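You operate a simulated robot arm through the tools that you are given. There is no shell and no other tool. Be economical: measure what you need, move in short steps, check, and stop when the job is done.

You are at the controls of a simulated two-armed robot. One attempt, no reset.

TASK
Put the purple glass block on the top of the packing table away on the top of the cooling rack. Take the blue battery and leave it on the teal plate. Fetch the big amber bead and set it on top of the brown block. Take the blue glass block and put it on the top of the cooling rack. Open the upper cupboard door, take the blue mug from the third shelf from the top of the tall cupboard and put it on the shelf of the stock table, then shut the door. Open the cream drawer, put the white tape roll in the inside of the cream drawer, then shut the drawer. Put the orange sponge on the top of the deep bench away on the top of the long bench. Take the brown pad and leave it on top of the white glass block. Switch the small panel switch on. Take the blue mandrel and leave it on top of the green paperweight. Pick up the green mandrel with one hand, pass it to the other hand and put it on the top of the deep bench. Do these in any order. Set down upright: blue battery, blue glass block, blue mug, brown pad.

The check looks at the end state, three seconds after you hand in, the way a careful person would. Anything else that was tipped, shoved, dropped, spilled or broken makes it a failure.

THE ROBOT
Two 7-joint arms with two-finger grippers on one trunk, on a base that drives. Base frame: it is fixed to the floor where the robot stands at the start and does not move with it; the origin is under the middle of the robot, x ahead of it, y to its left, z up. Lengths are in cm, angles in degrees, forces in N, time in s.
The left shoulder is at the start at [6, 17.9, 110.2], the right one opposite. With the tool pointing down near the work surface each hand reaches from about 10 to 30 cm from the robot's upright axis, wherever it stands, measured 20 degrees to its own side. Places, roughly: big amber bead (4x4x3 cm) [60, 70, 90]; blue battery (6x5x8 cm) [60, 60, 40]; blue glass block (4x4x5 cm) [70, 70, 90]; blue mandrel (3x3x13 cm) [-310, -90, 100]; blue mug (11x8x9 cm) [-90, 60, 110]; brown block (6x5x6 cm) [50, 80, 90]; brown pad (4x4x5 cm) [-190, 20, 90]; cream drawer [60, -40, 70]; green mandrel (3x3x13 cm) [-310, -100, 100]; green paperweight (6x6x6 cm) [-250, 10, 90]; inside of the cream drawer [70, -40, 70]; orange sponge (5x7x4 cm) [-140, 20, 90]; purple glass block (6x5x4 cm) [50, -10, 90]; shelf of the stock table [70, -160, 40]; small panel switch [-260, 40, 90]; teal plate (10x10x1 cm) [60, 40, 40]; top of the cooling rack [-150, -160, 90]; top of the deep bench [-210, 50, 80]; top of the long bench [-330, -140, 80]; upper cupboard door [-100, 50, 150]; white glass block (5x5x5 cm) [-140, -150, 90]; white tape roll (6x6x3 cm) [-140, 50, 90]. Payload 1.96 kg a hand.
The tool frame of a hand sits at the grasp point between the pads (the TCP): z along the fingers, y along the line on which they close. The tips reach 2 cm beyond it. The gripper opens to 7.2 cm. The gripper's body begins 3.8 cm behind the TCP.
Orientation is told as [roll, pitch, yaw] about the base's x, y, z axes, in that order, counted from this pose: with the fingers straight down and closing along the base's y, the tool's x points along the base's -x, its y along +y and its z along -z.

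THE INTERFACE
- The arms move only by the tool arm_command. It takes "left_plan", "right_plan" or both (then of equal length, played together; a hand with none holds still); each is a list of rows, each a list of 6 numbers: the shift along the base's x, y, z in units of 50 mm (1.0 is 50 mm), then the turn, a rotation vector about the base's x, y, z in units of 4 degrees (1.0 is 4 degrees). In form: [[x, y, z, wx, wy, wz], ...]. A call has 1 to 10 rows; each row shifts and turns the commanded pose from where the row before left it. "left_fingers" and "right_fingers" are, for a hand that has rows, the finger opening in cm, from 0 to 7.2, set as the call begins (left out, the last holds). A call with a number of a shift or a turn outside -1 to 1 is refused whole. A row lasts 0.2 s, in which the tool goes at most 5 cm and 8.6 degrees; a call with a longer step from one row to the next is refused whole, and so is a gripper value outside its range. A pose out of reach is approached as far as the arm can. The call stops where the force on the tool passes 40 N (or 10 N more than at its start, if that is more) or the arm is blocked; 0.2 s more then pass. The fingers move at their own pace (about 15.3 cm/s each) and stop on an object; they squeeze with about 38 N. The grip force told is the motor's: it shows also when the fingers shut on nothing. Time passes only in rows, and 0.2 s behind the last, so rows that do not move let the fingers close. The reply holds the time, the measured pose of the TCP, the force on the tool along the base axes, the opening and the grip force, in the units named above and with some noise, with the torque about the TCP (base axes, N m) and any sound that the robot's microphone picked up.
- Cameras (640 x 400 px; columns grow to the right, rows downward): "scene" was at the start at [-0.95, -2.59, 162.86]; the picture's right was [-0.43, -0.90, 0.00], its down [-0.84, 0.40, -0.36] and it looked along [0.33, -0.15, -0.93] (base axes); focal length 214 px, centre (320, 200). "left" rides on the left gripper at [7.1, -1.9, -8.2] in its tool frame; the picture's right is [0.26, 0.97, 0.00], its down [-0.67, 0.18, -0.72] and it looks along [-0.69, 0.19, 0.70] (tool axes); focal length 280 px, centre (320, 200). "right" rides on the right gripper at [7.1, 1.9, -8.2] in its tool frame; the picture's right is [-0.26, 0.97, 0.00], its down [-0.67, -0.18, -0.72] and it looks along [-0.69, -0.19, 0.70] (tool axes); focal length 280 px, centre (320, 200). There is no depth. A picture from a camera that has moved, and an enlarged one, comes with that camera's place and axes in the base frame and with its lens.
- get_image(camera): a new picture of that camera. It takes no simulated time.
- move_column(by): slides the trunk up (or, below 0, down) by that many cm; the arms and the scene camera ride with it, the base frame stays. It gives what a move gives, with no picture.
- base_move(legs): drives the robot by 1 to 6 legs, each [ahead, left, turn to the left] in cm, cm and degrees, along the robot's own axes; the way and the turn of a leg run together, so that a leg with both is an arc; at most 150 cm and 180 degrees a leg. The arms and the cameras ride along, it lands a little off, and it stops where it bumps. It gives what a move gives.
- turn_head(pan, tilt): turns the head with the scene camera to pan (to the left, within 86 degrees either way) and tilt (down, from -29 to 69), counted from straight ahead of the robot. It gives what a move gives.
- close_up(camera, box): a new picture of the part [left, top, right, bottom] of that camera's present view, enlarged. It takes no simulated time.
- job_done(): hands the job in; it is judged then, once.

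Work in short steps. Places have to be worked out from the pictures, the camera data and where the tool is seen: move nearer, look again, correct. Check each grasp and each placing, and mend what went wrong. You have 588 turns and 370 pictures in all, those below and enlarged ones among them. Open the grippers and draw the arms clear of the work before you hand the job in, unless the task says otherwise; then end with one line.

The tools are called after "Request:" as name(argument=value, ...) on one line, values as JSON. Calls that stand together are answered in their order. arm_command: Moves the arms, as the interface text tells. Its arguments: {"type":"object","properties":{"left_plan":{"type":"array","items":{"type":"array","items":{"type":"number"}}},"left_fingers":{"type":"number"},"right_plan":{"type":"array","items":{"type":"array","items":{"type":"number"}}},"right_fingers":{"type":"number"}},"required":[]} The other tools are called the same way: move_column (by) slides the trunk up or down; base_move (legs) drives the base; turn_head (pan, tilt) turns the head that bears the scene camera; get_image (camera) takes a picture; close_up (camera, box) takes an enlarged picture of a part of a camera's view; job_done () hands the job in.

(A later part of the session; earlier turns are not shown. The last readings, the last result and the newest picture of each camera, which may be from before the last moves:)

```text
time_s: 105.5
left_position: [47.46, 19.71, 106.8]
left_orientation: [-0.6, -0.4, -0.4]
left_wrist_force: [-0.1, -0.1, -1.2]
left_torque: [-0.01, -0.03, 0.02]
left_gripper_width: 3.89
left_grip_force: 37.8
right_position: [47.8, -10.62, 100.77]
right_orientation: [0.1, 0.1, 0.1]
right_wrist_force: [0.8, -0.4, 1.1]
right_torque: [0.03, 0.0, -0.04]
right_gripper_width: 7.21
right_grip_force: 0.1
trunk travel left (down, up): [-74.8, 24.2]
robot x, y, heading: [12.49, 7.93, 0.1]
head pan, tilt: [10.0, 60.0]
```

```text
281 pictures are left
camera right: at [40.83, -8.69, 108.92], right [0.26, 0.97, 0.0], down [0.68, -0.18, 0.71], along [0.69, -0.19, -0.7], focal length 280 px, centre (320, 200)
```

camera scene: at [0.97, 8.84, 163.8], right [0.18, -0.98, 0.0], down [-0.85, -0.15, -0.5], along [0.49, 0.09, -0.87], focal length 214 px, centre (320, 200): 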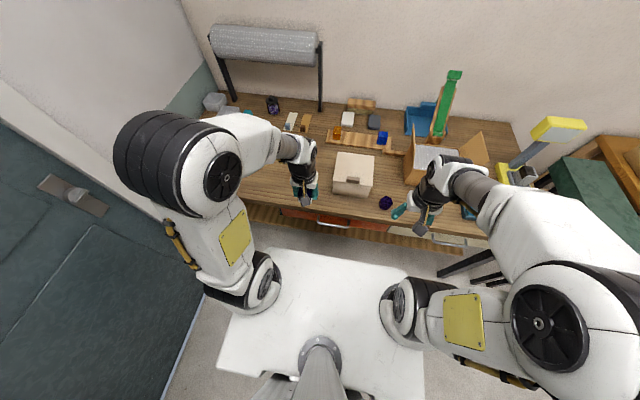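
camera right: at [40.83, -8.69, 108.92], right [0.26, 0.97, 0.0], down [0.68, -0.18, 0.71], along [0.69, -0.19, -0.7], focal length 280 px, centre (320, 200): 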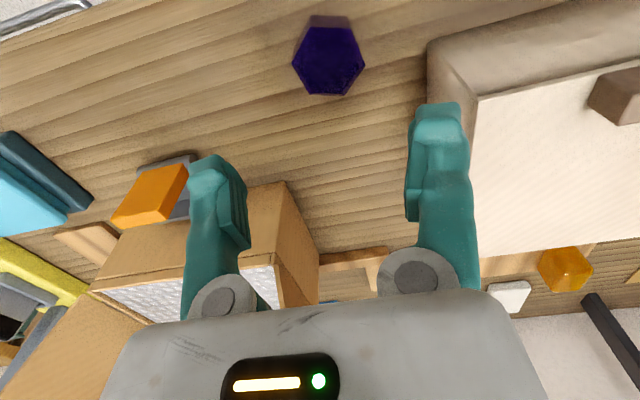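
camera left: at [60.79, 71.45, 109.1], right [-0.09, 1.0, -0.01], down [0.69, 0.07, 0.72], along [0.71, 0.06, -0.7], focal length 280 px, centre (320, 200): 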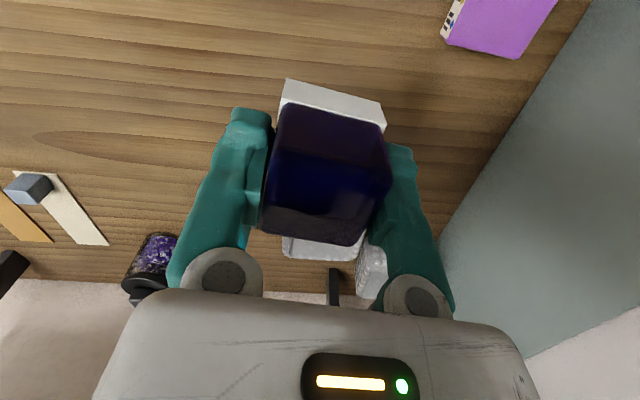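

Request:
close_up(camera="right", box=[260, 0, 400, 110])

```text
3.64 times, centred on (330, 55) of right
camera zoom: at [40.83, -8.69, 108.92], right [0.26, 0.97, 0.0], down [0.68, -0.18, 0.71], along [0.69, -0.19, -0.7], focal length 1020 px, centre (284, 727)
```

zoom: 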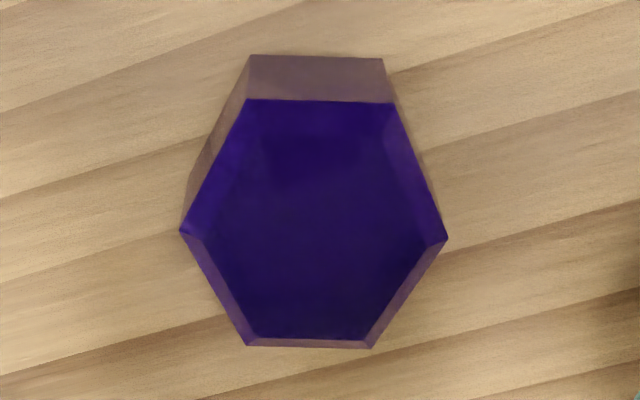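

Hexagonal block centre ≈[48.1,−10.15]; flats aligned with tool yaw +13°. Align and descend.

Request:
arm_command(right_plan=[[0.06, 0.09, -0.6, 0, 0, 0.9], [0, 0, -0.6, 0, 0, 0.9], [0, 0, -0.5, 0, 0, 0.9], [0, 0, -0.4, 0, 0, 0.5], [0, 0, 0, 0, 0, 0]])

Request:
get_image(camera="right")

```text
time_s: 106.7
left_position: [47.39, 19.6, 106.82]
left_orientation: [-0.5, -0.3, -0.4]
left_wrist_force: [0.0, 0.5, -1.3]
left_torque: [-0.02, -0.02, 0.02]
left_gripper_width: 3.88
left_grip_force: 37.9
right_position: [47.96, -10.1, 90.3]
right_orientation: [0.0, 0.1, 12.8]
right_wrist_force: [-1.0, 0.3, 0.5]
right_torque: [0.01, 0.03, -0.03]
right_gripper_width: 7.2
right_grip_force: 0.1
trunk travel left (down, up): [-74.8, 24.2]
robot x, y, heading: [12.6, 8.07, 0.0]
head pan, tilt: [10.0, 60.0]
```

```text
279 pictures are left
camera right: at [40.62, -9.82, 98.42], right [0.04, 1.0, 0.0], down [0.7, -0.03, 0.71], along [0.71, -0.03, -0.7], focal length 280 px, centre (320, 200)
```

right: 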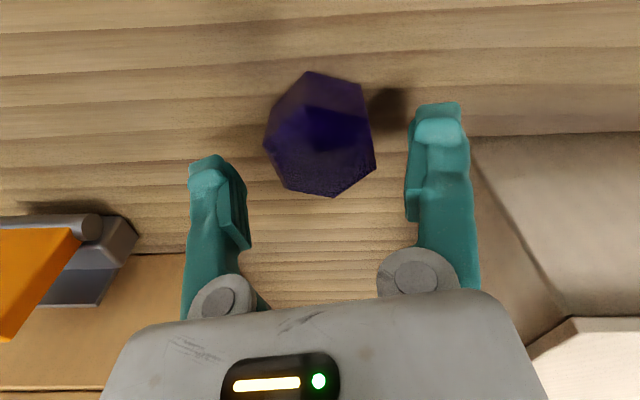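

Request:
arm_command(right_plan=[[0, 0, -0.3, 0, 0, 0], [0, 0, -0.28, 0, 0, 0], [0, 0, 0, 0, 0, 0]])

Request:
arm_command(right_plan=[[0, 0, 0, 0, 0, 0], [0, 0, 0, 0, 0, 0], [0, 0, 0, 0, 0, 0]], right_fingers=3.5)

Request:
arm_command(right_plan=[[0, 0, 0.4, 0, 0, 0], [0, 0, 0.8, 0, 0, 0], [0, 0, 0.8, 0, 0, 0], [0, 0, 0.8, 0, 0, 0]])

Request:
get_image(camera="right")

```text
time_s: 107.5
left_position: [47.46, 19.73, 106.85]
left_orientation: [-0.5, -0.4, -0.4]
left_wrist_force: [0.0, -0.1, -2.3]
left_torque: [0.0, 0.02, 0.02]
left_gripper_width: 3.88
left_grip_force: 38.2
right_position: [48.05, -9.99, 87.45]
right_orientation: [0.0, 0.1, 12.9]
right_wrist_force: [-0.4, -0.4, -0.5]
right_torque: [0.02, 0.01, 0.0]
right_gripper_width: 7.18
right_grip_force: 0.1
trunk travel left (down, up): [-74.8, 24.2]
robot x, y, heading: [12.37, 7.9, -0.1]
head pan, tilt: [10.0, 60.0]
```

```text
time_s: 108.3
left_position: [47.46, 19.64, 106.81]
left_orientation: [-0.5, -0.3, -0.4]
left_wrist_force: [-0.1, -0.9, -1.5]
left_torque: [0.0, -0.02, 0.0]
left_gripper_width: 3.92
left_grip_force: 38.0
right_position: [47.9, -9.99, 87.49]
right_orientation: [0.1, 0.1, 13.0]
right_wrist_force: [-0.6, -0.1, 0.4]
right_torque: [-0.01, 0.0, 0.02]
right_gripper_width: 5.65
right_grip_force: 38.2
trunk travel left (down, up): [-74.8, 24.2]
robot x, y, heading: [11.99, 8.18, 0.0]
head pan, tilt: [10.0, 60.0]
```

```text
time_s: 109.3
left_position: [47.41, 19.73, 106.88]
left_orientation: [-0.5, -0.4, -0.4]
left_wrist_force: [0.1, 0.0, -2.9]
left_torque: [0.03, 0.01, 0.0]
left_gripper_width: 3.88
left_grip_force: 38.0
right_position: [47.87, -10.05, 101.57]
right_orientation: [0.0, 0.1, 12.8]
right_wrist_force: [-0.2, 1.2, -2.0]
right_torque: [0.0, 0.0, -0.04]
right_gripper_width: 5.65
right_grip_force: 38.4
trunk travel left (down, up): [-74.8, 24.2]
robot x, y, heading: [12.36, 7.43, -0.0]
head pan, tilt: [10.0, 60.0]
```

```text
278 pictures are left
camera right: at [40.62, -9.77, 109.76], right [0.04, 1.0, 0.0], down [0.7, -0.03, 0.71], along [0.71, -0.03, -0.7], focal length 280 px, centre (320, 200)
```

right: 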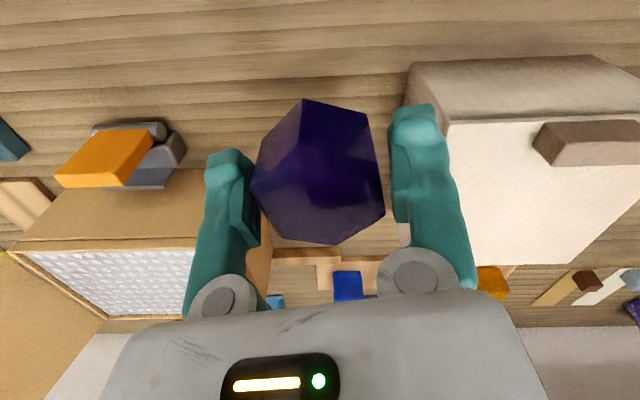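

Both glass blocks held. Back off and turn right to survey toward the cooling rack.

Request:
arm_command(left_plan=[[-0.4, 0, 0.5, 0, 0, 0], [-0.4, 0, 0.5, 0, 0, 0]], right_plan=[[-0.4, -0.5, 0.7, 0, 0, 0], [-0.4, -0.5, 0.7, 0, 0, 0]])

Request:
base_move(legs=[[-45, 0, 0], [0, 0, -100]])

Request:
turn_head(pan=0, tilt=15)

Request:
get_image(camera="scene")

Request:
turn_head(pan=-70, tilt=15)

Request:
get_image(camera="scene")

```text
time_s: 109.9
left_position: [43.21, 19.7, 111.89]
left_orientation: [-0.4, -0.4, -0.4]
left_wrist_force: [-0.8, -0.3, -1.7]
left_torque: [-0.01, -0.04, -0.01]
left_gripper_width: 3.9
left_grip_force: 38.0
right_position: [43.65, -14.94, 108.68]
right_orientation: [0.0, 0.0, 13.0]
right_wrist_force: [0.6, -0.8, -1.3]
right_torque: [-0.02, -0.02, 0.02]
right_gripper_width: 5.67
right_grip_force: 38.3
trunk travel left (down, up): [-74.8, 24.2]
robot x, y, heading: [12.08, 8.12, -0.0]
head pan, tilt: [10.0, 60.0]
```

```text
time_s: 116.8
left_position: [-26.9, -24.73, 111.73]
left_orientation: [-0.4, -0.3, -101.9]
left_wrist_force: [-0.4, -0.9, -1.6]
left_torque: [0.0, 0.0, 0.0]
left_gripper_width: 3.91
left_grip_force: 38.1
right_position: [-61.06, -18.2, 108.53]
right_orientation: [0.1, 0.2, -88.4]
right_wrist_force: [0.5, 0.4, -2.8]
right_torque: [-0.02, -0.01, -0.02]
right_gripper_width: 5.61
right_grip_force: 38.2
trunk travel left (down, up): [-74.8, 24.2]
robot x, y, heading: [-32.64, 7.7, -101.3]
head pan, tilt: [10.0, 60.0]
```

```text
time_s: 118.0
left_position: [-27.06, -24.73, 111.73]
left_orientation: [-0.6, -0.3, -101.9]
left_wrist_force: [0.4, -0.2, -1.9]
left_torque: [0.0, 0.01, -0.01]
left_gripper_width: 3.91
left_grip_force: 38.1
right_position: [-60.91, -18.28, 108.52]
right_orientation: [0.1, 0.1, -88.5]
right_wrist_force: [-0.2, 0.2, -1.3]
right_torque: [0.04, 0.01, -0.02]
right_gripper_width: 5.61
right_grip_force: 37.5
trunk travel left (down, up): [-74.8, 24.2]
robot x, y, heading: [-32.2, 8.49, -101.6]
head pan, tilt: [0.0, 15.0]
```

```text
277 pictures are left
camera scene: at [-33.1, 4.56, 170.42], right [-0.98, 0.2, 0.0], down [0.05, 0.25, -0.97], along [-0.19, -0.95, -0.26], focal length 214 px, centre (320, 200)
```

scene: 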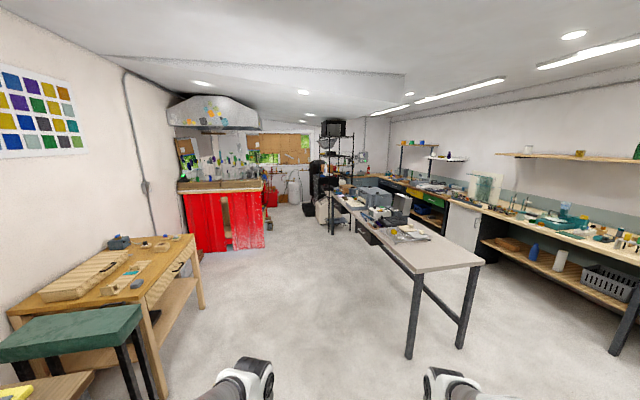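

```text
time_s: 119.4
left_position: [-26.93, -24.67, 111.71]
left_orientation: [-0.5, -0.2, -101.9]
left_wrist_force: [-0.5, 0.4, -0.9]
left_torque: [0.01, 0.01, 0.03]
left_gripper_width: 3.87
left_grip_force: 38.3
right_position: [-61.09, -18.27, 108.58]
right_orientation: [0.1, 0.0, -88.6]
right_wrist_force: [-0.2, -0.4, -2.0]
right_torque: [-0.02, -0.01, 0.01]
right_gripper_width: 5.56
right_grip_force: 38.2
trunk travel left (down, up): [-74.8, 24.2]
robot x, y, heading: [-32.24, 8.09, -101.1]
head pan, tilt: [-70.0, 15.0]
```

```text
276 pictures are left
camera scene: at [-40.49, 12.31, 170.43], right [-0.15, 0.99, 0.0], down [0.26, 0.04, -0.97], along [-0.95, -0.15, -0.26], focal length 214 px, centre (320, 200)
```

scene: 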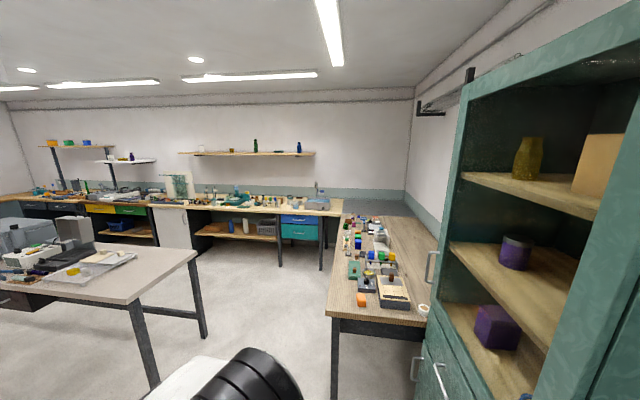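

The rack is on the mid-room table around [-150,-165]; table edge at x≈-122. I'll face −x and approach from the +x side.

Request:
base_move(legs=[[0, 0, -79], [0, 100, 0], [0, 70, 0], [45, 0, 0]])

Request:
turn_head(pan=0, tilt=55)

Request:
get_image(camera="scene")

Request:
get_image(camera="right")

```text
time_s: 133.8
left_position: [-108.83, -174.64, 111.78]
left_orientation: [-0.5, -0.3, 179.3]
left_wrist_force: [-1.1, 0.2, -1.5]
left_torque: [0.02, 0.01, -0.01]
left_gripper_width: 3.9
left_grip_force: 37.3
right_position: [-109.19, -139.92, 108.57]
right_orientation: [0.1, 0.1, -167.1]
right_wrist_force: [-0.1, 0.6, -1.2]
right_torque: [0.0, -0.02, 0.02]
right_gripper_width: 5.54
right_grip_force: 37.3
trunk travel left (down, up): [-74.8, 24.2]
robot x, y, heading: [-77.74, -163.34, 179.9]
head pan, tilt: [-70.0, 15.0]
```

```text
time_s: 135.2
left_position: [-108.85, -174.54, 111.81]
left_orientation: [-0.6, -0.3, 179.5]
left_wrist_force: [-0.4, 0.4, -2.3]
left_torque: [0.0, -0.01, 0.03]
left_gripper_width: 3.9
left_grip_force: 38.1
right_position: [-109.19, -140.02, 108.56]
right_orientation: [0.0, 0.1, -167.2]
right_wrist_force: [0.3, -0.3, -1.9]
right_torque: [-0.01, -0.06, -0.01]
right_gripper_width: 5.52
right_grip_force: 38.4
trunk travel left (down, up): [-74.8, 24.2]
robot x, y, heading: [-77.51, -163.1, 179.8]
head pan, tilt: [0.0, 55.0]
```

```text
275 pictures are left
camera scene: at [-79.02, -163.09, 164.4], right [0.0, 1.0, 0.0], down [0.82, 0.0, -0.57], along [-0.57, 0.0, -0.82], focal length 214 px, centre (320, 200)
```

scene: 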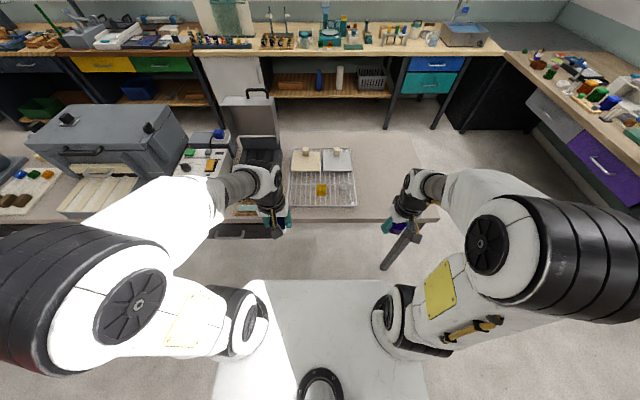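

```text
274 pictures are left
camera right: at [-101.83, -140.31, 116.72], right [-0.04, -1.0, 0.0], down [-0.7, 0.03, 0.71], along [-0.71, 0.03, -0.7], focal length 280 px, centre (320, 200)
```

right: 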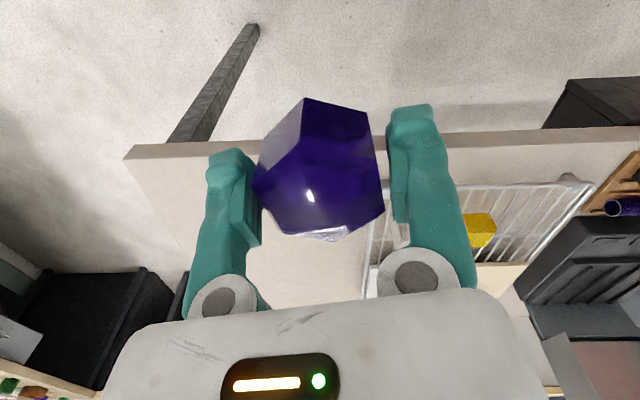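

Request:
close_up(camera="scene", box=[270, 130, 450, 230])

```text
3.56 times, centred on (360, 180) of scene
camera zoom: at [-79.02, -163.09, 164.4], right [0.0, 1.0, 0.0], down [0.82, 0.0, -0.57], along [-0.57, 0.0, -0.82], focal length 763 px, centre (178, 271)
```

zoom: 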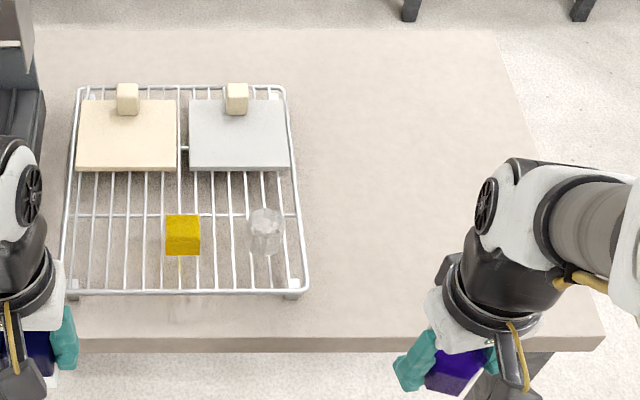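

Free spot on the rack: left-front column (y≈−170). Drive 18 cm nearer; the blue goes to ≈[-142.5,-170], purple to ≈[-133.5,-170].

Request:
base_move(legs=[[18, 0, 0]])

Request:
get_image(camera="left")

Request:
get_image(camera="scene")

```text
time_s: 136.7
left_position: [-126.67, -174.65, 111.77]
left_orientation: [-0.5, -0.3, 179.3]
left_wrist_force: [-0.4, -0.4, -2.1]
left_torque: [-0.02, 0.0, 0.02]
left_gripper_width: 3.89
left_grip_force: 37.6
right_position: [-127.11, -139.92, 108.51]
right_orientation: [0.1, 0.2, -167.3]
right_wrist_force: [0.5, -0.4, -1.1]
right_torque: [-0.03, 0.0, 0.0]
right_gripper_width: 5.5
right_grip_force: 37.9
trunk travel left (down, up): [-74.8, 24.2]
robot x, y, heading: [-95.92, -162.82, 179.5]
head pan, tilt: [0.0, 55.0]
```

```text
272 pictures are left
camera left: at [-119.52, -172.8, 120.01], right [0.25, -0.97, -0.01], down [-0.67, -0.18, 0.72], along [-0.7, -0.17, -0.7], focal length 280 px, centre (320, 200)
```

left: 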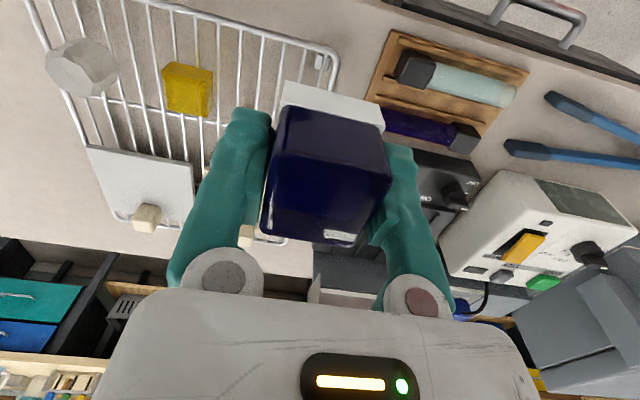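

```text
271 pictures are left
camera scene: at [-96.88, -163.05, 164.4], right [0.0, 1.0, 0.0], down [0.82, 0.0, -0.57], along [-0.57, 0.0, -0.82], focal length 214 px, centre (320, 200)
```

scene: 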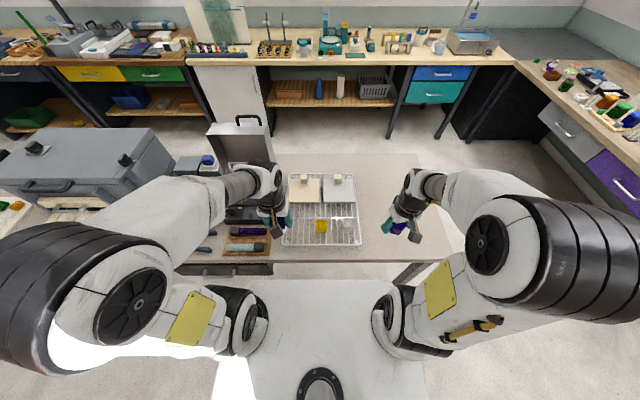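

Request:
arm_command(left_plan=[[-0.8, 0.2, 0, 0, 0, 0], [-0.8, 0.2, 0, 0, 0, 0], [-0.8, 0.2, -0.3, 0, 0, 0], [-0.75, 0.3, -0.5, 0, 0, 0], [0, 0, -0.8, 0, 0, 0], [0, 0, -0.6, 0, 0, 0], [0, 0, 0, 0, 0, 0]])

Request:
get_image(camera="left")

Request:
close_up(camera="scene", box=[230, 160, 400, 270])

```text
time_s: 138.3
left_position: [-142.63, -169.95, 100.82]
left_orientation: [-0.5, -0.3, 179.3]
left_wrist_force: [-0.1, 0.8, -2.5]
left_torque: [-0.05, 0.01, -0.03]
left_gripper_width: 3.91
left_grip_force: 37.8
right_position: [-127.11, -139.81, 108.67]
right_orientation: [0.1, 0.1, -167.3]
right_wrist_force: [1.0, 0.7, -2.3]
right_torque: [-0.01, 0.01, -0.02]
right_gripper_width: 5.48
right_grip_force: 38.4
trunk travel left (down, up): [-74.8, 24.2]
robot x, y, heading: [-95.49, -162.78, 179.7]
head pan, tilt: [0.0, 55.0]
```

```text
270 pictures are left
camera left: at [-135.39, -168.22, 108.97], right [0.25, -0.97, -0.01], down [-0.67, -0.18, 0.72], along [-0.7, -0.17, -0.7], focal length 280 px, centre (320, 200)
```

left: 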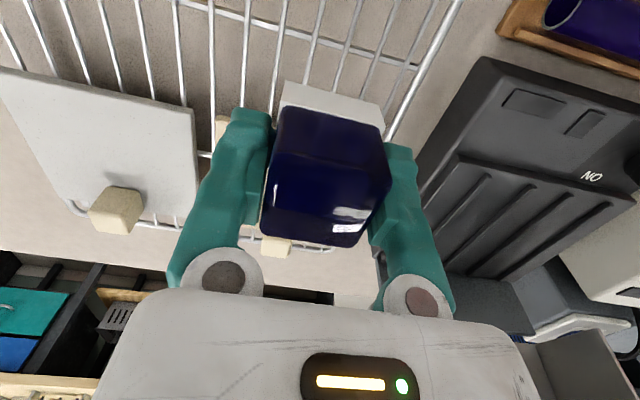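

```text
3.64 times, centred on (315, 215) of scene
camera zoom: at [-96.95, -163.04, 164.4], right [0.0, 1.0, 0.0], down [0.82, 0.0, -0.57], along [-0.57, 0.0, -0.82], focal length 780 px, centre (338, 146)
```

zoom: 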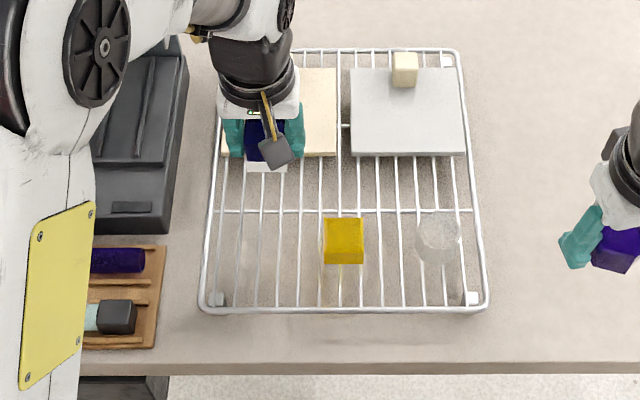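

Landing spot is clear. Lower toward the rack.

Request:
arm_command(left_plan=[[0, 0, -0.8, 0, 0, 0], [0, 0, -0.8, 0, 0, 0], [0, 0, -0.3, 0, 0, 0], [0, 0, -0.1, 0, 0, 0], [0, 0, -0.1, 0, 0, 0], [0, 0, 0, 0, 0, 0]])

Request:
get_image(camera="left")

```text
time_s: 139.8
left_position: [-142.52, -170.09, 90.47]
left_orientation: [-0.5, -0.8, 179.4]
left_wrist_force: [4.3, -1.4, 20.1]
left_torque: [-0.4, -0.32, 0.09]
left_gripper_width: 3.88
left_grip_force: 38.2
right_position: [-126.88, -139.75, 108.48]
right_orientation: [0.0, 0.1, -167.2]
right_wrist_force: [-0.1, 0.5, -0.9]
right_torque: [0.04, -0.01, 0.03]
right_gripper_width: 5.5
right_grip_force: 38.5
trunk travel left (down, up): [-74.8, 24.2]
robot x, y, heading: [-95.6, -162.66, 179.9]
head pan, tilt: [0.0, 55.0]
stopped in row 6 (left hand): the force on the tool passed its limit at 40 N (the readings are from after the stop); the commanded pose is now the measured one
```

```text
268 pictures are left
camera left: at [-135.34, -168.43, 98.68], right [0.25, -0.97, -0.01], down [-0.67, -0.18, 0.72], along [-0.7, -0.17, -0.69], focal length 280 px, centre (320, 200)
```

left: 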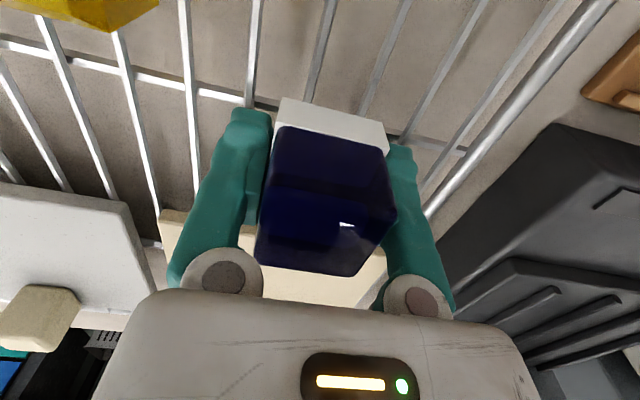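

Contact (rack top ≈86.6). Release and rise.

Request:
arm_command(left_plan=[[0, 0, 0.02, 0, 0, 0], [0, 0, 0, 0, 0, 0], [0, 0, 0, 0, 0, 0]], left_fingers=5.8)

Request:
arm_command(left_plan=[[0, 0, 0.3, 0, 0, 0], [0, 0, 0.8, 0, 0, 0], [0, 0, 0.8, 0, 0, 0], [0, 0, 0.8, 0, 0, 0]])

Request:
get_image(camera="left")

```text
time_s: 140.6
left_position: [-142.75, -170.35, 90.47]
left_orientation: [-0.6, -0.5, 179.4]
left_wrist_force: [-0.4, -0.6, 0.4]
left_torque: [0.01, -0.05, -0.01]
left_gripper_width: 5.83
left_grip_force: 0.1
right_position: [-127.08, -139.9, 108.45]
right_orientation: [0.1, 0.2, -167.3]
right_wrist_force: [-0.5, 0.2, -1.7]
right_torque: [-0.01, -0.01, 0.02]
right_gripper_width: 5.51
right_grip_force: 38.0
trunk travel left (down, up): [-74.8, 24.2]
robot x, y, heading: [-95.78, -162.91, 180.0]
head pan, tilt: [0.0, 55.0]
```

```text
time_s: 141.6
left_position: [-142.7, -170.22, 103.94]
left_orientation: [-0.6, -0.5, 179.4]
left_wrist_force: [0.3, 0.7, -0.2]
left_torque: [-0.01, -0.01, 0.0]
left_gripper_width: 5.78
left_grip_force: 0.0
right_position: [-127.03, -139.92, 108.62]
right_orientation: [0.1, 0.0, -167.3]
right_wrist_force: [-0.1, 0.5, -1.8]
right_torque: [-0.04, 0.0, 0.02]
right_gripper_width: 5.5
right_grip_force: 38.3
trunk travel left (down, up): [-74.8, 24.2]
robot x, y, heading: [-95.53, -162.9, 179.8]
head pan, tilt: [0.0, 55.0]
```

```text
267 pictures are left
camera left: at [-135.47, -168.34, 112.13], right [0.25, -0.97, -0.01], down [-0.67, -0.18, 0.72], along [-0.7, -0.17, -0.69], focal length 280 px, centre (320, 200)
```

left: 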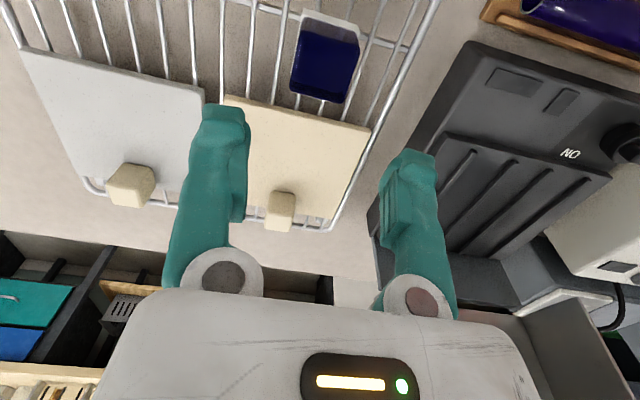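

Blue stands upright on the rack. Withdraw the left hand and shift the base left for the purple block.

Request:
arm_command(left_plan=[[0.7, 0, 0.5, 0, 0, 0], [0.8, -0.2, 0.5, 0, 0, 0], [0.8, -0.2, 0.5, 0, 0, 0], [0.8, -0.2, 0.5, 0, 0, 0]])

Request:
base_move(legs=[[0, 14, 0]])

Request:
get_image(camera="right")

Request:
get_image(camera="scene")

```text
time_s: 142.6
left_position: [-126.97, -173.45, 113.97]
left_orientation: [-0.5, -0.8, 179.3]
left_wrist_force: [0.3, 0.7, 0.7]
left_torque: [0.02, 0.01, 0.02]
left_gripper_width: 5.8
left_grip_force: 0.1
right_position: [-127.01, -139.91, 108.62]
right_orientation: [0.0, 0.0, -167.3]
right_wrist_force: [0.7, 0.8, -1.2]
right_torque: [-0.01, 0.05, 0.0]
right_gripper_width: 5.45
right_grip_force: 38.1
trunk travel left (down, up): [-74.8, 24.2]
robot x, y, heading: [-95.36, -163.08, 179.9]
head pan, tilt: [0.0, 55.0]
```

```text
time_s: 143.9
left_position: [-127.3, -187.36, 113.78]
left_orientation: [-0.5, -0.7, 179.4]
left_wrist_force: [0.6, -0.2, -0.4]
left_torque: [0.01, 0.0, 0.01]
left_gripper_width: 5.79
left_grip_force: 0.0
right_position: [-127.17, -153.99, 108.53]
right_orientation: [0.0, 0.1, -167.2]
right_wrist_force: [-1.4, 0.5, -1.0]
right_torque: [-0.03, 0.0, -0.01]
right_gripper_width: 5.51
right_grip_force: 37.9
trunk travel left (down, up): [-74.8, 24.2]
robot x, y, heading: [-95.89, -176.92, 179.7]
head pan, tilt: [0.0, 55.0]
```

```text
266 pictures are left
camera right: at [-119.78, -154.32, 116.69], right [-0.04, -1.0, 0.0], down [-0.7, 0.03, 0.71], along [-0.71, 0.03, -0.7], focal length 280 px, centre (320, 200)
```

right: 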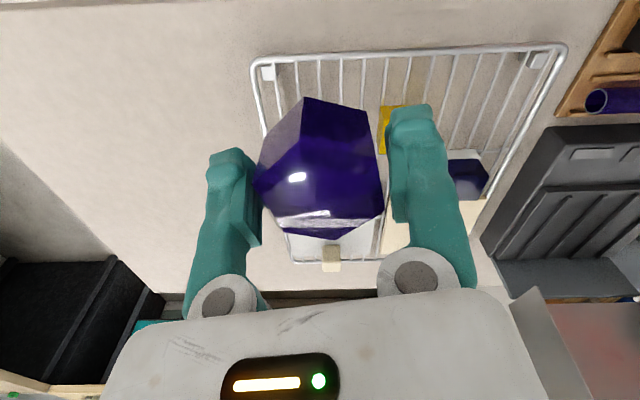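

```text
265 pictures are left
camera scene: at [-97.0, -177.08, 164.4], right [0.0, 1.0, 0.0], down [0.82, 0.0, -0.57], along [-0.57, 0.0, -0.82], focal length 214 px, centre (320, 200)
```

scene: 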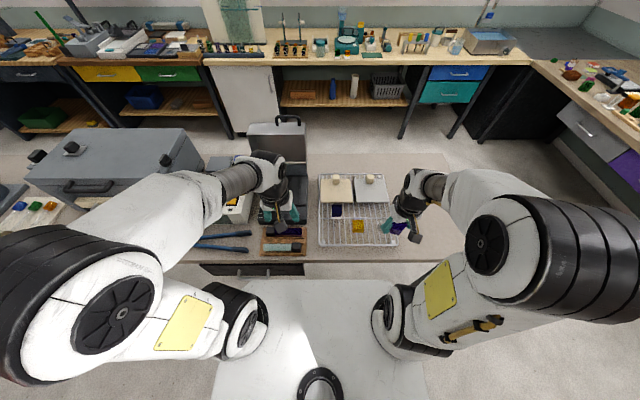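

Request:
arm_command(right_plan=[[0, -0.8, 0, 0, 0, 0], [-0.4, -0.8, 0, 0, 0, 0], [-0.4, -0.8, 0, 0, 0, 0], [-0.5, -0.8, -0.2, 0, 0, 0], [0, 0, -0.8, 0, 0, 0], [0, 0, -0.6, 0, 0, 0], [0, 0, 0, 0, 0, 0]])

Request:
get_image(camera="right")

Request:
close_up(camera="scene", box=[260, 160, 430, 270])

```text
time_s: 145.5
left_position: [-127.34, -187.47, 113.77]
left_orientation: [-0.6, -0.5, 179.4]
left_wrist_force: [-0.2, 0.3, 0.0]
left_torque: [-0.02, 0.01, 0.0]
left_gripper_width: 5.8
left_grip_force: 0.0
right_position: [-133.71, -170.19, 100.72]
right_orientation: [0.0, 0.0, -167.4]
right_wrist_force: [-0.7, 0.1, -1.2]
right_torque: [-0.03, 0.01, 0.0]
right_gripper_width: 5.45
right_grip_force: 38.2
trunk travel left (down, up): [-74.8, 24.2]
robot x, y, heading: [-95.68, -177.24, 179.9]
head pan, tilt: [0.0, 55.0]
```

```text
264 pictures are left
camera right: at [-126.29, -170.52, 108.89], right [-0.04, -1.0, 0.0], down [-0.7, 0.03, 0.71], along [-0.71, 0.03, -0.7], focal length 280 px, centre (320, 200)
```

right: 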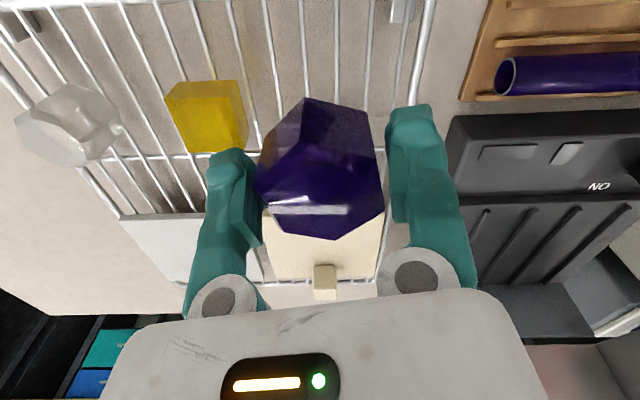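

```text
3.64 times, centred on (345, 215) of scene
camera zoom: at [-96.95, -177.25, 164.4], right [0.0, 1.0, 0.0], down [0.82, 0.0, -0.57], along [-0.57, 0.0, -0.82], focal length 780 px, centre (229, 146)
```

zoom: 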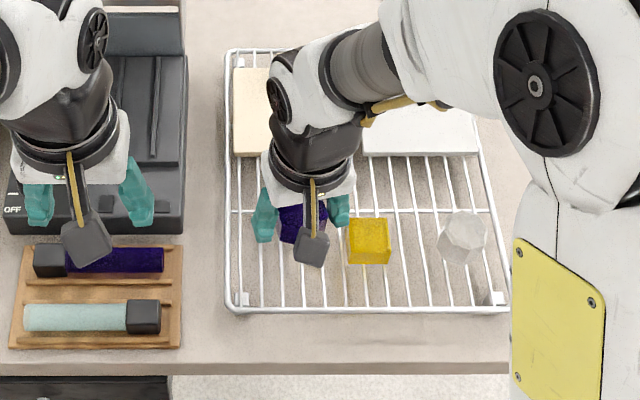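

Request:
arm_command(right_plan=[[0, -0.16, -0.6, 0, 0, 0], [0, 0, -0.8, 0, 0, 0], [0, 0, -0.4, 0, 0, 0], [0, 0, -0.2, 0, 0, 0], [0, 0, 0, 0, 0, 0]])

Request:
arm_command(right_plan=[[0, 0, -0.06, 0, 0, 0], [0, 0, -0.06, 0, 0, 0], [0, 0, -0.06, 0, 0, 0], [0, 0, 0, 0, 0, 0]])

Request:
get_image(camera="right")

```text
time_s: 146.5
left_position: [-127.08, -187.49, 113.99]
left_orientation: [-0.5, -0.7, 179.3]
left_wrist_force: [-0.6, 0.5, 0.7]
left_torque: [0.0, -0.02, 0.0]
left_gripper_width: 5.81
left_grip_force: 0.1
right_position: [-133.59, -171.02, 91.13]
right_orientation: [-0.1, -0.1, -167.2]
right_wrist_force: [9.6, 0.6, 26.3]
right_torque: [-0.19, -0.66, 0.03]
right_gripper_width: 5.49
right_grip_force: 38.1
trunk travel left (down, up): [-74.8, 24.2]
robot x, y, heading: [-95.49, -176.92, 179.8]
head pan, tilt: [0.0, 55.0]
stopped in row 4 (right hand): the force on the tool passed its limit at 52 N (the readings are from after the stop); the commanded pose is now the measured one
```

```text
time_s: 146.9
left_position: [-126.89, -187.49, 114.12]
left_orientation: [-0.5, -0.8, 179.3]
left_wrist_force: [0.3, 1.0, 0.8]
left_torque: [0.02, -0.01, 0.02]
left_gripper_width: 5.8
left_grip_force: 0.1
right_position: [-133.59, -170.94, 91.18]
right_orientation: [0.0, -0.3, -167.3]
right_wrist_force: [9.6, 2.8, 34.1]
right_torque: [-0.06, -0.9, 0.07]
right_gripper_width: 5.51
right_grip_force: 37.5
trunk travel left (down, up): [-74.8, 24.2]
robot x, y, heading: [-95.82, -177.08, 179.7]
head pan, tilt: [0.0, 55.0]
stopped in row 1 (right hand): the force on the tool passed its limit at 44 N (the readings are from after the stop); the commanded pose is now the measured one
```

```text
262 pictures are left
camera right: at [-126.13, -171.28, 99.34], right [-0.04, -1.0, 0.0], down [-0.69, 0.03, 0.72], along [-0.72, 0.03, -0.7], focal length 280 px, centre (320, 200)
```

right: 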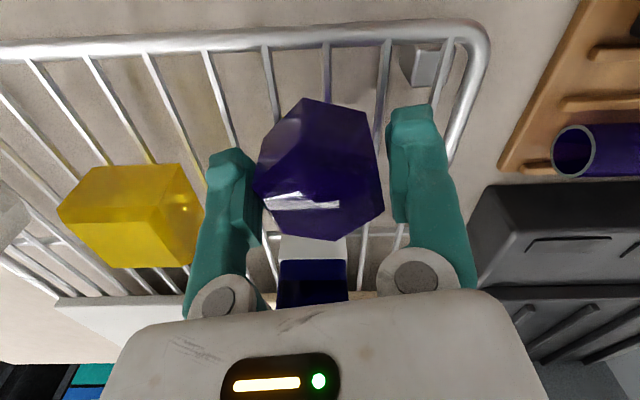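

Request:
close_up(camera="right", box=[200, 60, 440, 260])

Request:
close_up(camera="left", box=[0, 0, 320, 200])

```text
2.00 times, centred on (320, 160) of right
camera zoom: at [-126.13, -171.28, 99.34], right [-0.04, -1.0, 0.0], down [-0.69, 0.03, 0.72], along [-0.72, 0.03, -0.7], focal length 561 px, centre (320, 280)
```

zoom: 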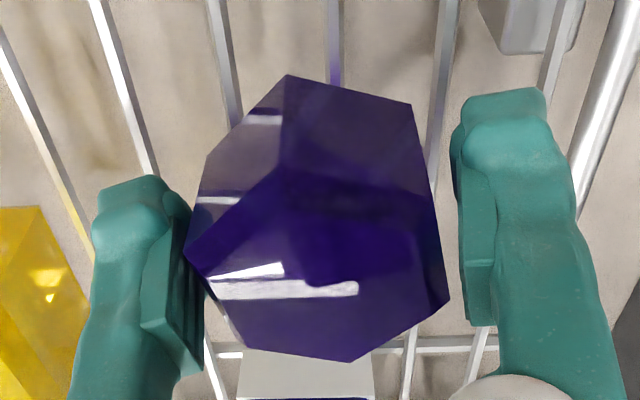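

```text
2.00 times, centred on (160, 100) of left
camera zoom: at [-119.7, -185.75, 122.14], right [0.25, -0.97, -0.01], down [-0.67, -0.18, 0.72], along [-0.7, -0.17, -0.69], focal length 561 px, centre (640, 400)
```

zoom: 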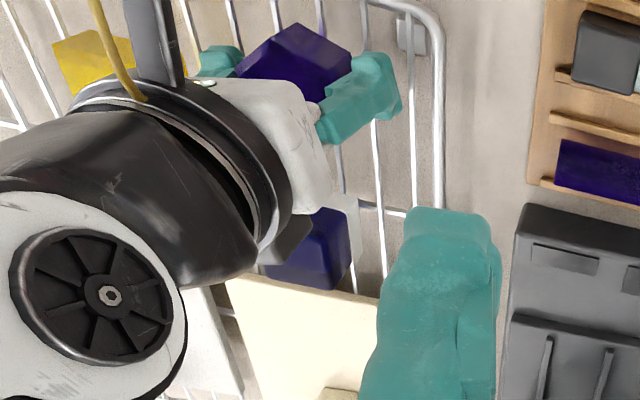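

The block is tilted only ~10° in the grip with its near edge touching; release will settle it.

Request:
arm_command(right_plan=[[0, 0, 0, 0, 0, 0], [0, 0, 0, 0, 0, 0], [0, 0, 0, 0, 0, 0]], right_fingers=5.9)

Request:
get_image(camera="right")

```text
time_s: 147.7
left_position: [-127.35, -187.56, 113.71]
left_orientation: [-0.4, -0.6, 179.3]
left_wrist_force: [-0.2, 0.0, -0.3]
left_torque: [-0.01, 0.02, 0.02]
left_gripper_width: 5.8
left_grip_force: 0.1
right_position: [-133.86, -170.94, 90.99]
right_orientation: [0.0, -0.1, -167.3]
right_wrist_force: [-0.4, -0.3, -0.7]
right_torque: [-0.02, -0.01, -0.02]
right_gripper_width: 5.95
right_grip_force: 0.3
trunk travel left (down, up): [-74.8, 24.2]
robot x, y, heading: [-95.56, -176.87, 179.9]
head pan, tilt: [0.0, 55.0]
```

```text
259 pictures are left
camera right: at [-126.45, -171.28, 99.13], right [-0.04, -1.0, 0.0], down [-0.7, 0.03, 0.72], along [-0.72, 0.03, -0.7], focal length 280 px, centre (320, 200)
```

right: 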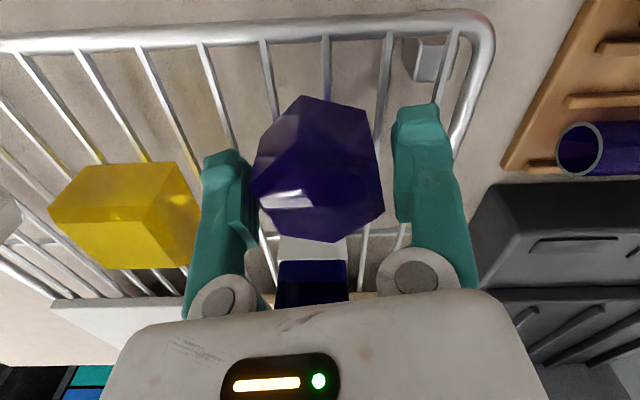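

Request:
arm_command(right_plan=[[0, 0, 0.2, 0, 0, 0], [0, 0, 0.4, 0, 0, 0], [0, 0, 0.8, 0, 0, 0], [0, 0, 0.8, 0, 0, 0]])

Request:
get_image(camera="right")

```text
time_s: 148.7
left_position: [-127.21, -187.53, 113.96]
left_orientation: [-0.4, -0.7, 179.2]
left_wrist_force: [-0.1, 0.6, 0.3]
left_torque: [0.01, 0.04, 0.0]
left_gripper_width: 5.79
left_grip_force: 0.2
right_position: [-133.96, -171.22, 102.16]
right_orientation: [-0.1, -0.1, -167.3]
right_wrist_force: [-0.4, 0.4, 0.1]
right_torque: [0.0, -0.02, 0.01]
right_gripper_width: 5.87
right_grip_force: 0.0
trunk travel left (down, up): [-74.8, 24.2]
robot x, y, heading: [-95.82, -176.78, 180.0]
head pan, tilt: [0.0, 55.0]
```

```text
258 pictures are left
camera right: at [-126.47, -171.5, 110.3], right [-0.04, -1.0, 0.0], down [-0.7, 0.03, 0.72], along [-0.72, 0.03, -0.7], focal length 280 px, centre (320, 200)
```

right: 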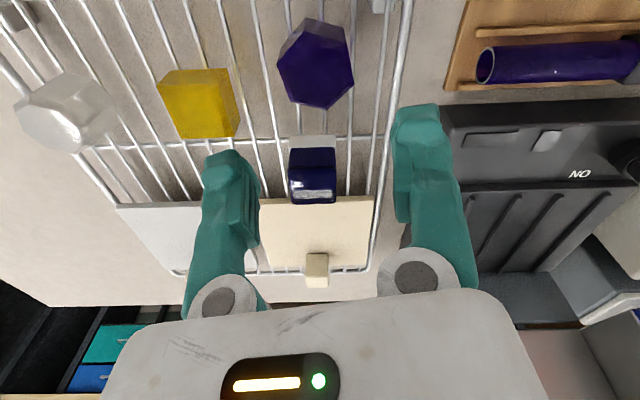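

Both blocks are on the rack. Retract and drive to the deep bench for the orange sponge.

Request:
arm_command(right_plan=[[0.6, 0.6, 0.5, 0, 0, 0], [0.6, 0.6, 0.4, 0, 0, -0.8], [0, 0.7, 0, 0, 0, -0.8], [0, 0.7, 0, 0, 0, -0.8]], right_fingers=7.2, left_plan=[[0.3, 0, 0, 0, 0, 0], [0.3, 0, 0, 0, 0, 0], [0, 0, 0, 0, 0, 0], [0, 0, 0, 0, 0, 0]], left_fingers=7.2)

Request:
base_move(legs=[[-32, 0, 0], [0, -122, 0], [75, 0, 0], [0, 0, -90]])

Request:
turn_head(pan=0, tilt=35)

Request:
get_image(camera="scene")

```text
time_s: 149.7
left_position: [-124.14, -187.25, 113.63]
left_orientation: [-0.5, -0.6, 179.3]
left_wrist_force: [0.4, 0.0, 1.0]
left_torque: [-0.02, 0.04, 0.02]
left_gripper_width: 7.2
left_grip_force: 0.1
left hand out of reach, approached as far as the arm can: row 2
right_position: [-127.92, -157.88, 106.47]
right_orientation: [0.2, -0.3, -177.0]
right_wrist_force: [0.8, -0.4, -0.6]
right_torque: [-0.02, 0.05, -0.03]
right_gripper_width: 7.2
right_grip_force: 0.1
trunk travel left (down, up): [-74.8, 24.2]
robot x, y, heading: [-95.56, -176.94, 179.7]
head pan, tilt: [0.0, 55.0]
```

```text
time_s: 165.2
left_position: [-148.22, -26.16, 113.52]
left_orientation: [-0.6, -0.6, 89.0]
left_wrist_force: [-0.5, 0.3, -0.7]
left_torque: [0.01, -0.02, 0.02]
left_gripper_width: 7.21
left_grip_force: 0.0
right_position: [-118.64, -22.78, 106.43]
right_orientation: [0.0, -0.1, 92.6]
right_wrist_force: [-0.3, -0.8, -1.0]
right_torque: [-0.01, 0.01, 0.02]
right_gripper_width: 7.21
right_grip_force: 0.1
trunk travel left (down, up): [-74.8, 24.2]
robot x, y, heading: [-138.27, -54.61, 89.3]
head pan, tilt: [0.0, 55.0]
```

```text
time_s: 166.0
left_position: [-148.23, -26.16, 113.63]
left_orientation: [-0.5, -0.7, 88.9]
left_wrist_force: [-0.2, 0.0, 0.0]
left_torque: [0.0, -0.01, -0.01]
left_gripper_width: 7.21
left_grip_force: 0.0
right_position: [-118.62, -22.78, 106.6]
right_orientation: [0.0, -0.2, 92.5]
right_wrist_force: [0.1, 0.3, -0.5]
right_torque: [0.04, 0.02, 0.01]
right_gripper_width: 7.2
right_grip_force: 0.1
trunk travel left (down, up): [-74.8, 24.2]
robot x, y, heading: [-137.68, -54.8, 89.4]
head pan, tilt: [0.0, 35.0]
```

```text
257 pictures are left
camera scene: at [-137.98, -52.22, 167.22], right [1.0, -0.01, 0.0], down [-0.01, -0.57, -0.82], along [0.01, 0.82, -0.57], focal length 214 px, centre (320, 200)
```

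scene: 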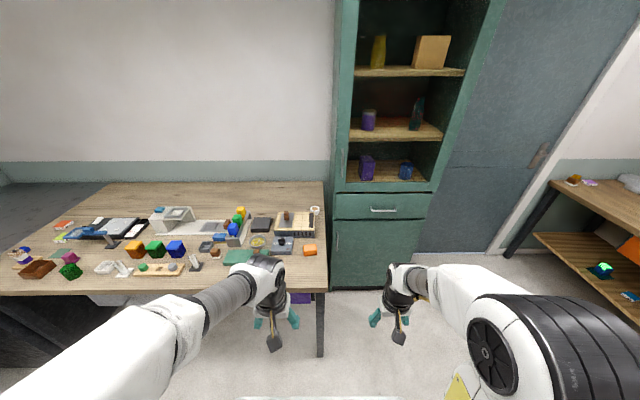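

Request:
close_up(camera="scene", box=[170, 190, 330, 290])

Request:
close_up(camera="scene", box=[0, 190, 200, 300])

Request:
close_up(camera="scene", box=[320, 0, 560, 260])

```text
4.00 times, centred on (250, 240) of scene
camera zoom: at [-137.98, -52.22, 167.22], right [1.0, -0.01, 0.0], down [-0.01, -0.57, -0.82], along [0.01, 0.82, -0.57], focal length 858 px, centre (600, 40)
```

zoom: 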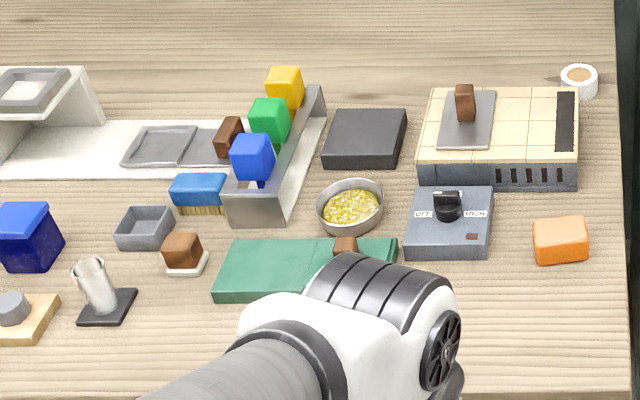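

```text
3.20 times, centred on (100, 245) of scene
camera zoom: at [-137.98, -52.22, 167.22], right [1.0, -0.01, 0.0], down [-0.01, -0.57, -0.82], along [0.01, 0.82, -0.57], focal length 686 px, centre (1024, 56)
```

zoom: 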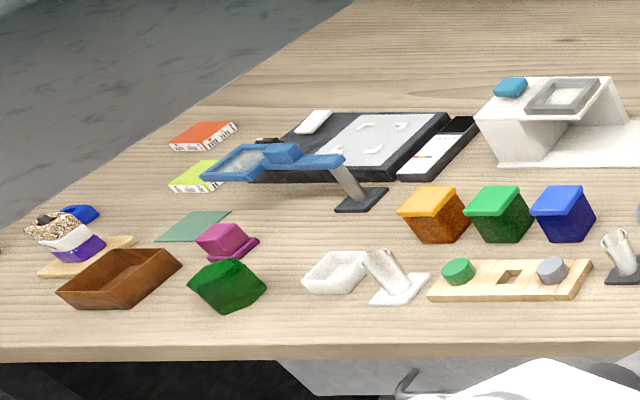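

```text
1.54 times, centred on (440, 130) of scene
camera zoom: at [-137.98, -52.22, 167.22], right [1.0, -0.01, 0.0], down [-0.01, -0.57, -0.82], along [0.01, 0.82, -0.57], focal length 330 px, centre (135, 308)
```

zoom: 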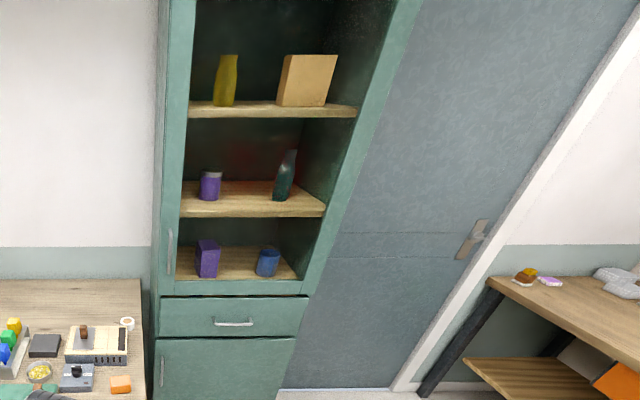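

Excellent view: sponge ≈[-142,20], brown pad ≈[-187,18], tape ≈[-140,55], paperweight ≈[-248,9]. Drive in toward the sponge.

Request:
base_move(legs=[[28, 0, 0.5]])

Request:
arm_command(left_plan=[[0.4, 0.8, 0, 0, 0, 0], [0.4, 0.8, 0, 0, 0, 0], [0.3, 0.8, 0, 0, 0, 0], [0, 0.6, -0.7, 0, 0, 0], [0, 0, -0.8, 0, 0, 0], [0, 0, 0, 0, 0, 0]])

Request:
get_image(camera="left")

```text
time_s: 167.9
left_position: [-148.05, 1.63, 113.64]
left_orientation: [-0.5, -0.7, 89.1]
left_wrist_force: [-0.7, -0.6, 0.0]
left_torque: [0.01, 0.03, 0.04]
left_gripper_width: 7.2
left_grip_force: 0.0
right_position: [-118.63, 5.09, 106.5]
right_orientation: [0.0, -0.2, 92.9]
right_wrist_force: [-0.2, 0.4, -0.5]
right_torque: [-0.02, -0.05, 0.02]
right_gripper_width: 7.19
right_grip_force: 0.0
trunk travel left (down, up): [-74.8, 24.2]
robot x, y, heading: [-137.78, -27.1, 89.6]
head pan, tilt: [0.0, 35.0]
```

```text
time_s: 169.3
left_position: [-142.82, 15.96, 105.3]
left_orientation: [-0.6, -0.7, 89.2]
left_wrist_force: [0.5, 0.2, 0.3]
left_torque: [0.0, 0.06, 0.02]
left_gripper_width: 7.23
left_grip_force: 0.0
left hand out of reach, approached as far as the arm can: row 3
right_position: [-118.63, 5.23, 106.55]
right_orientation: [0.0, -0.2, 92.9]
right_wrist_force: [0.4, 0.6, 0.4]
right_torque: [0.01, 0.01, 0.03]
right_gripper_width: 7.19
right_grip_force: 0.0
trunk travel left (down, up): [-74.8, 24.2]
robot x, y, heading: [-137.81, -27.04, 89.7]
head pan, tilt: [0.0, 35.0]
```

```text
253 pictures are left
camera left: at [-140.92, 8.79, 113.4], right [-0.97, -0.25, -0.01], down [-0.18, 0.67, 0.72], along [-0.17, 0.7, -0.69], focal length 280 px, centre (320, 200)
```

left: 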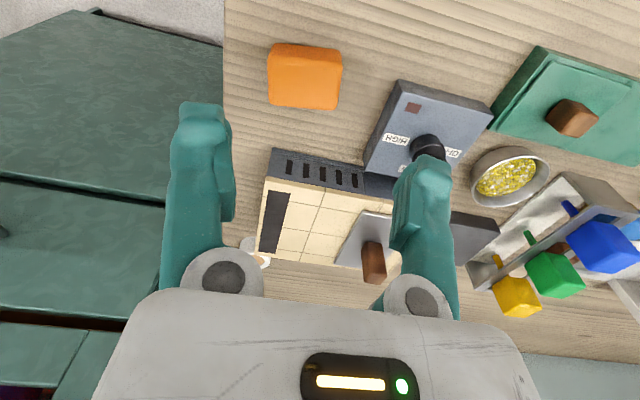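

Request:
close_up(camera="left", box=[240, 20, 380, 130])

```text
3.64 times, centred on (310, 75) of left
camera zoom: at [-140.92, 8.79, 113.4], right [-0.97, -0.25, -0.01], down [-0.18, 0.67, 0.72], along [-0.17, 0.7, -0.69], focal length 1020 px, centre (356, 654)
```

zoom: 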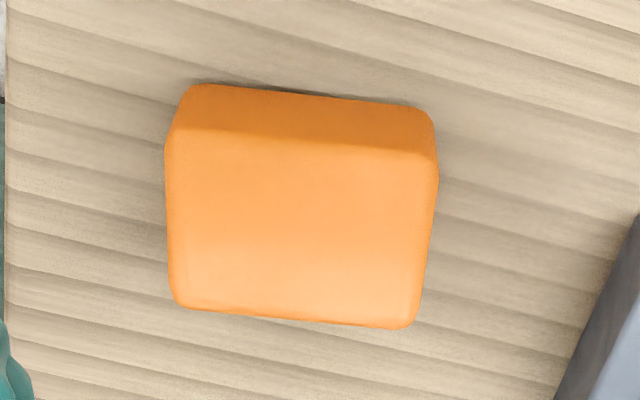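

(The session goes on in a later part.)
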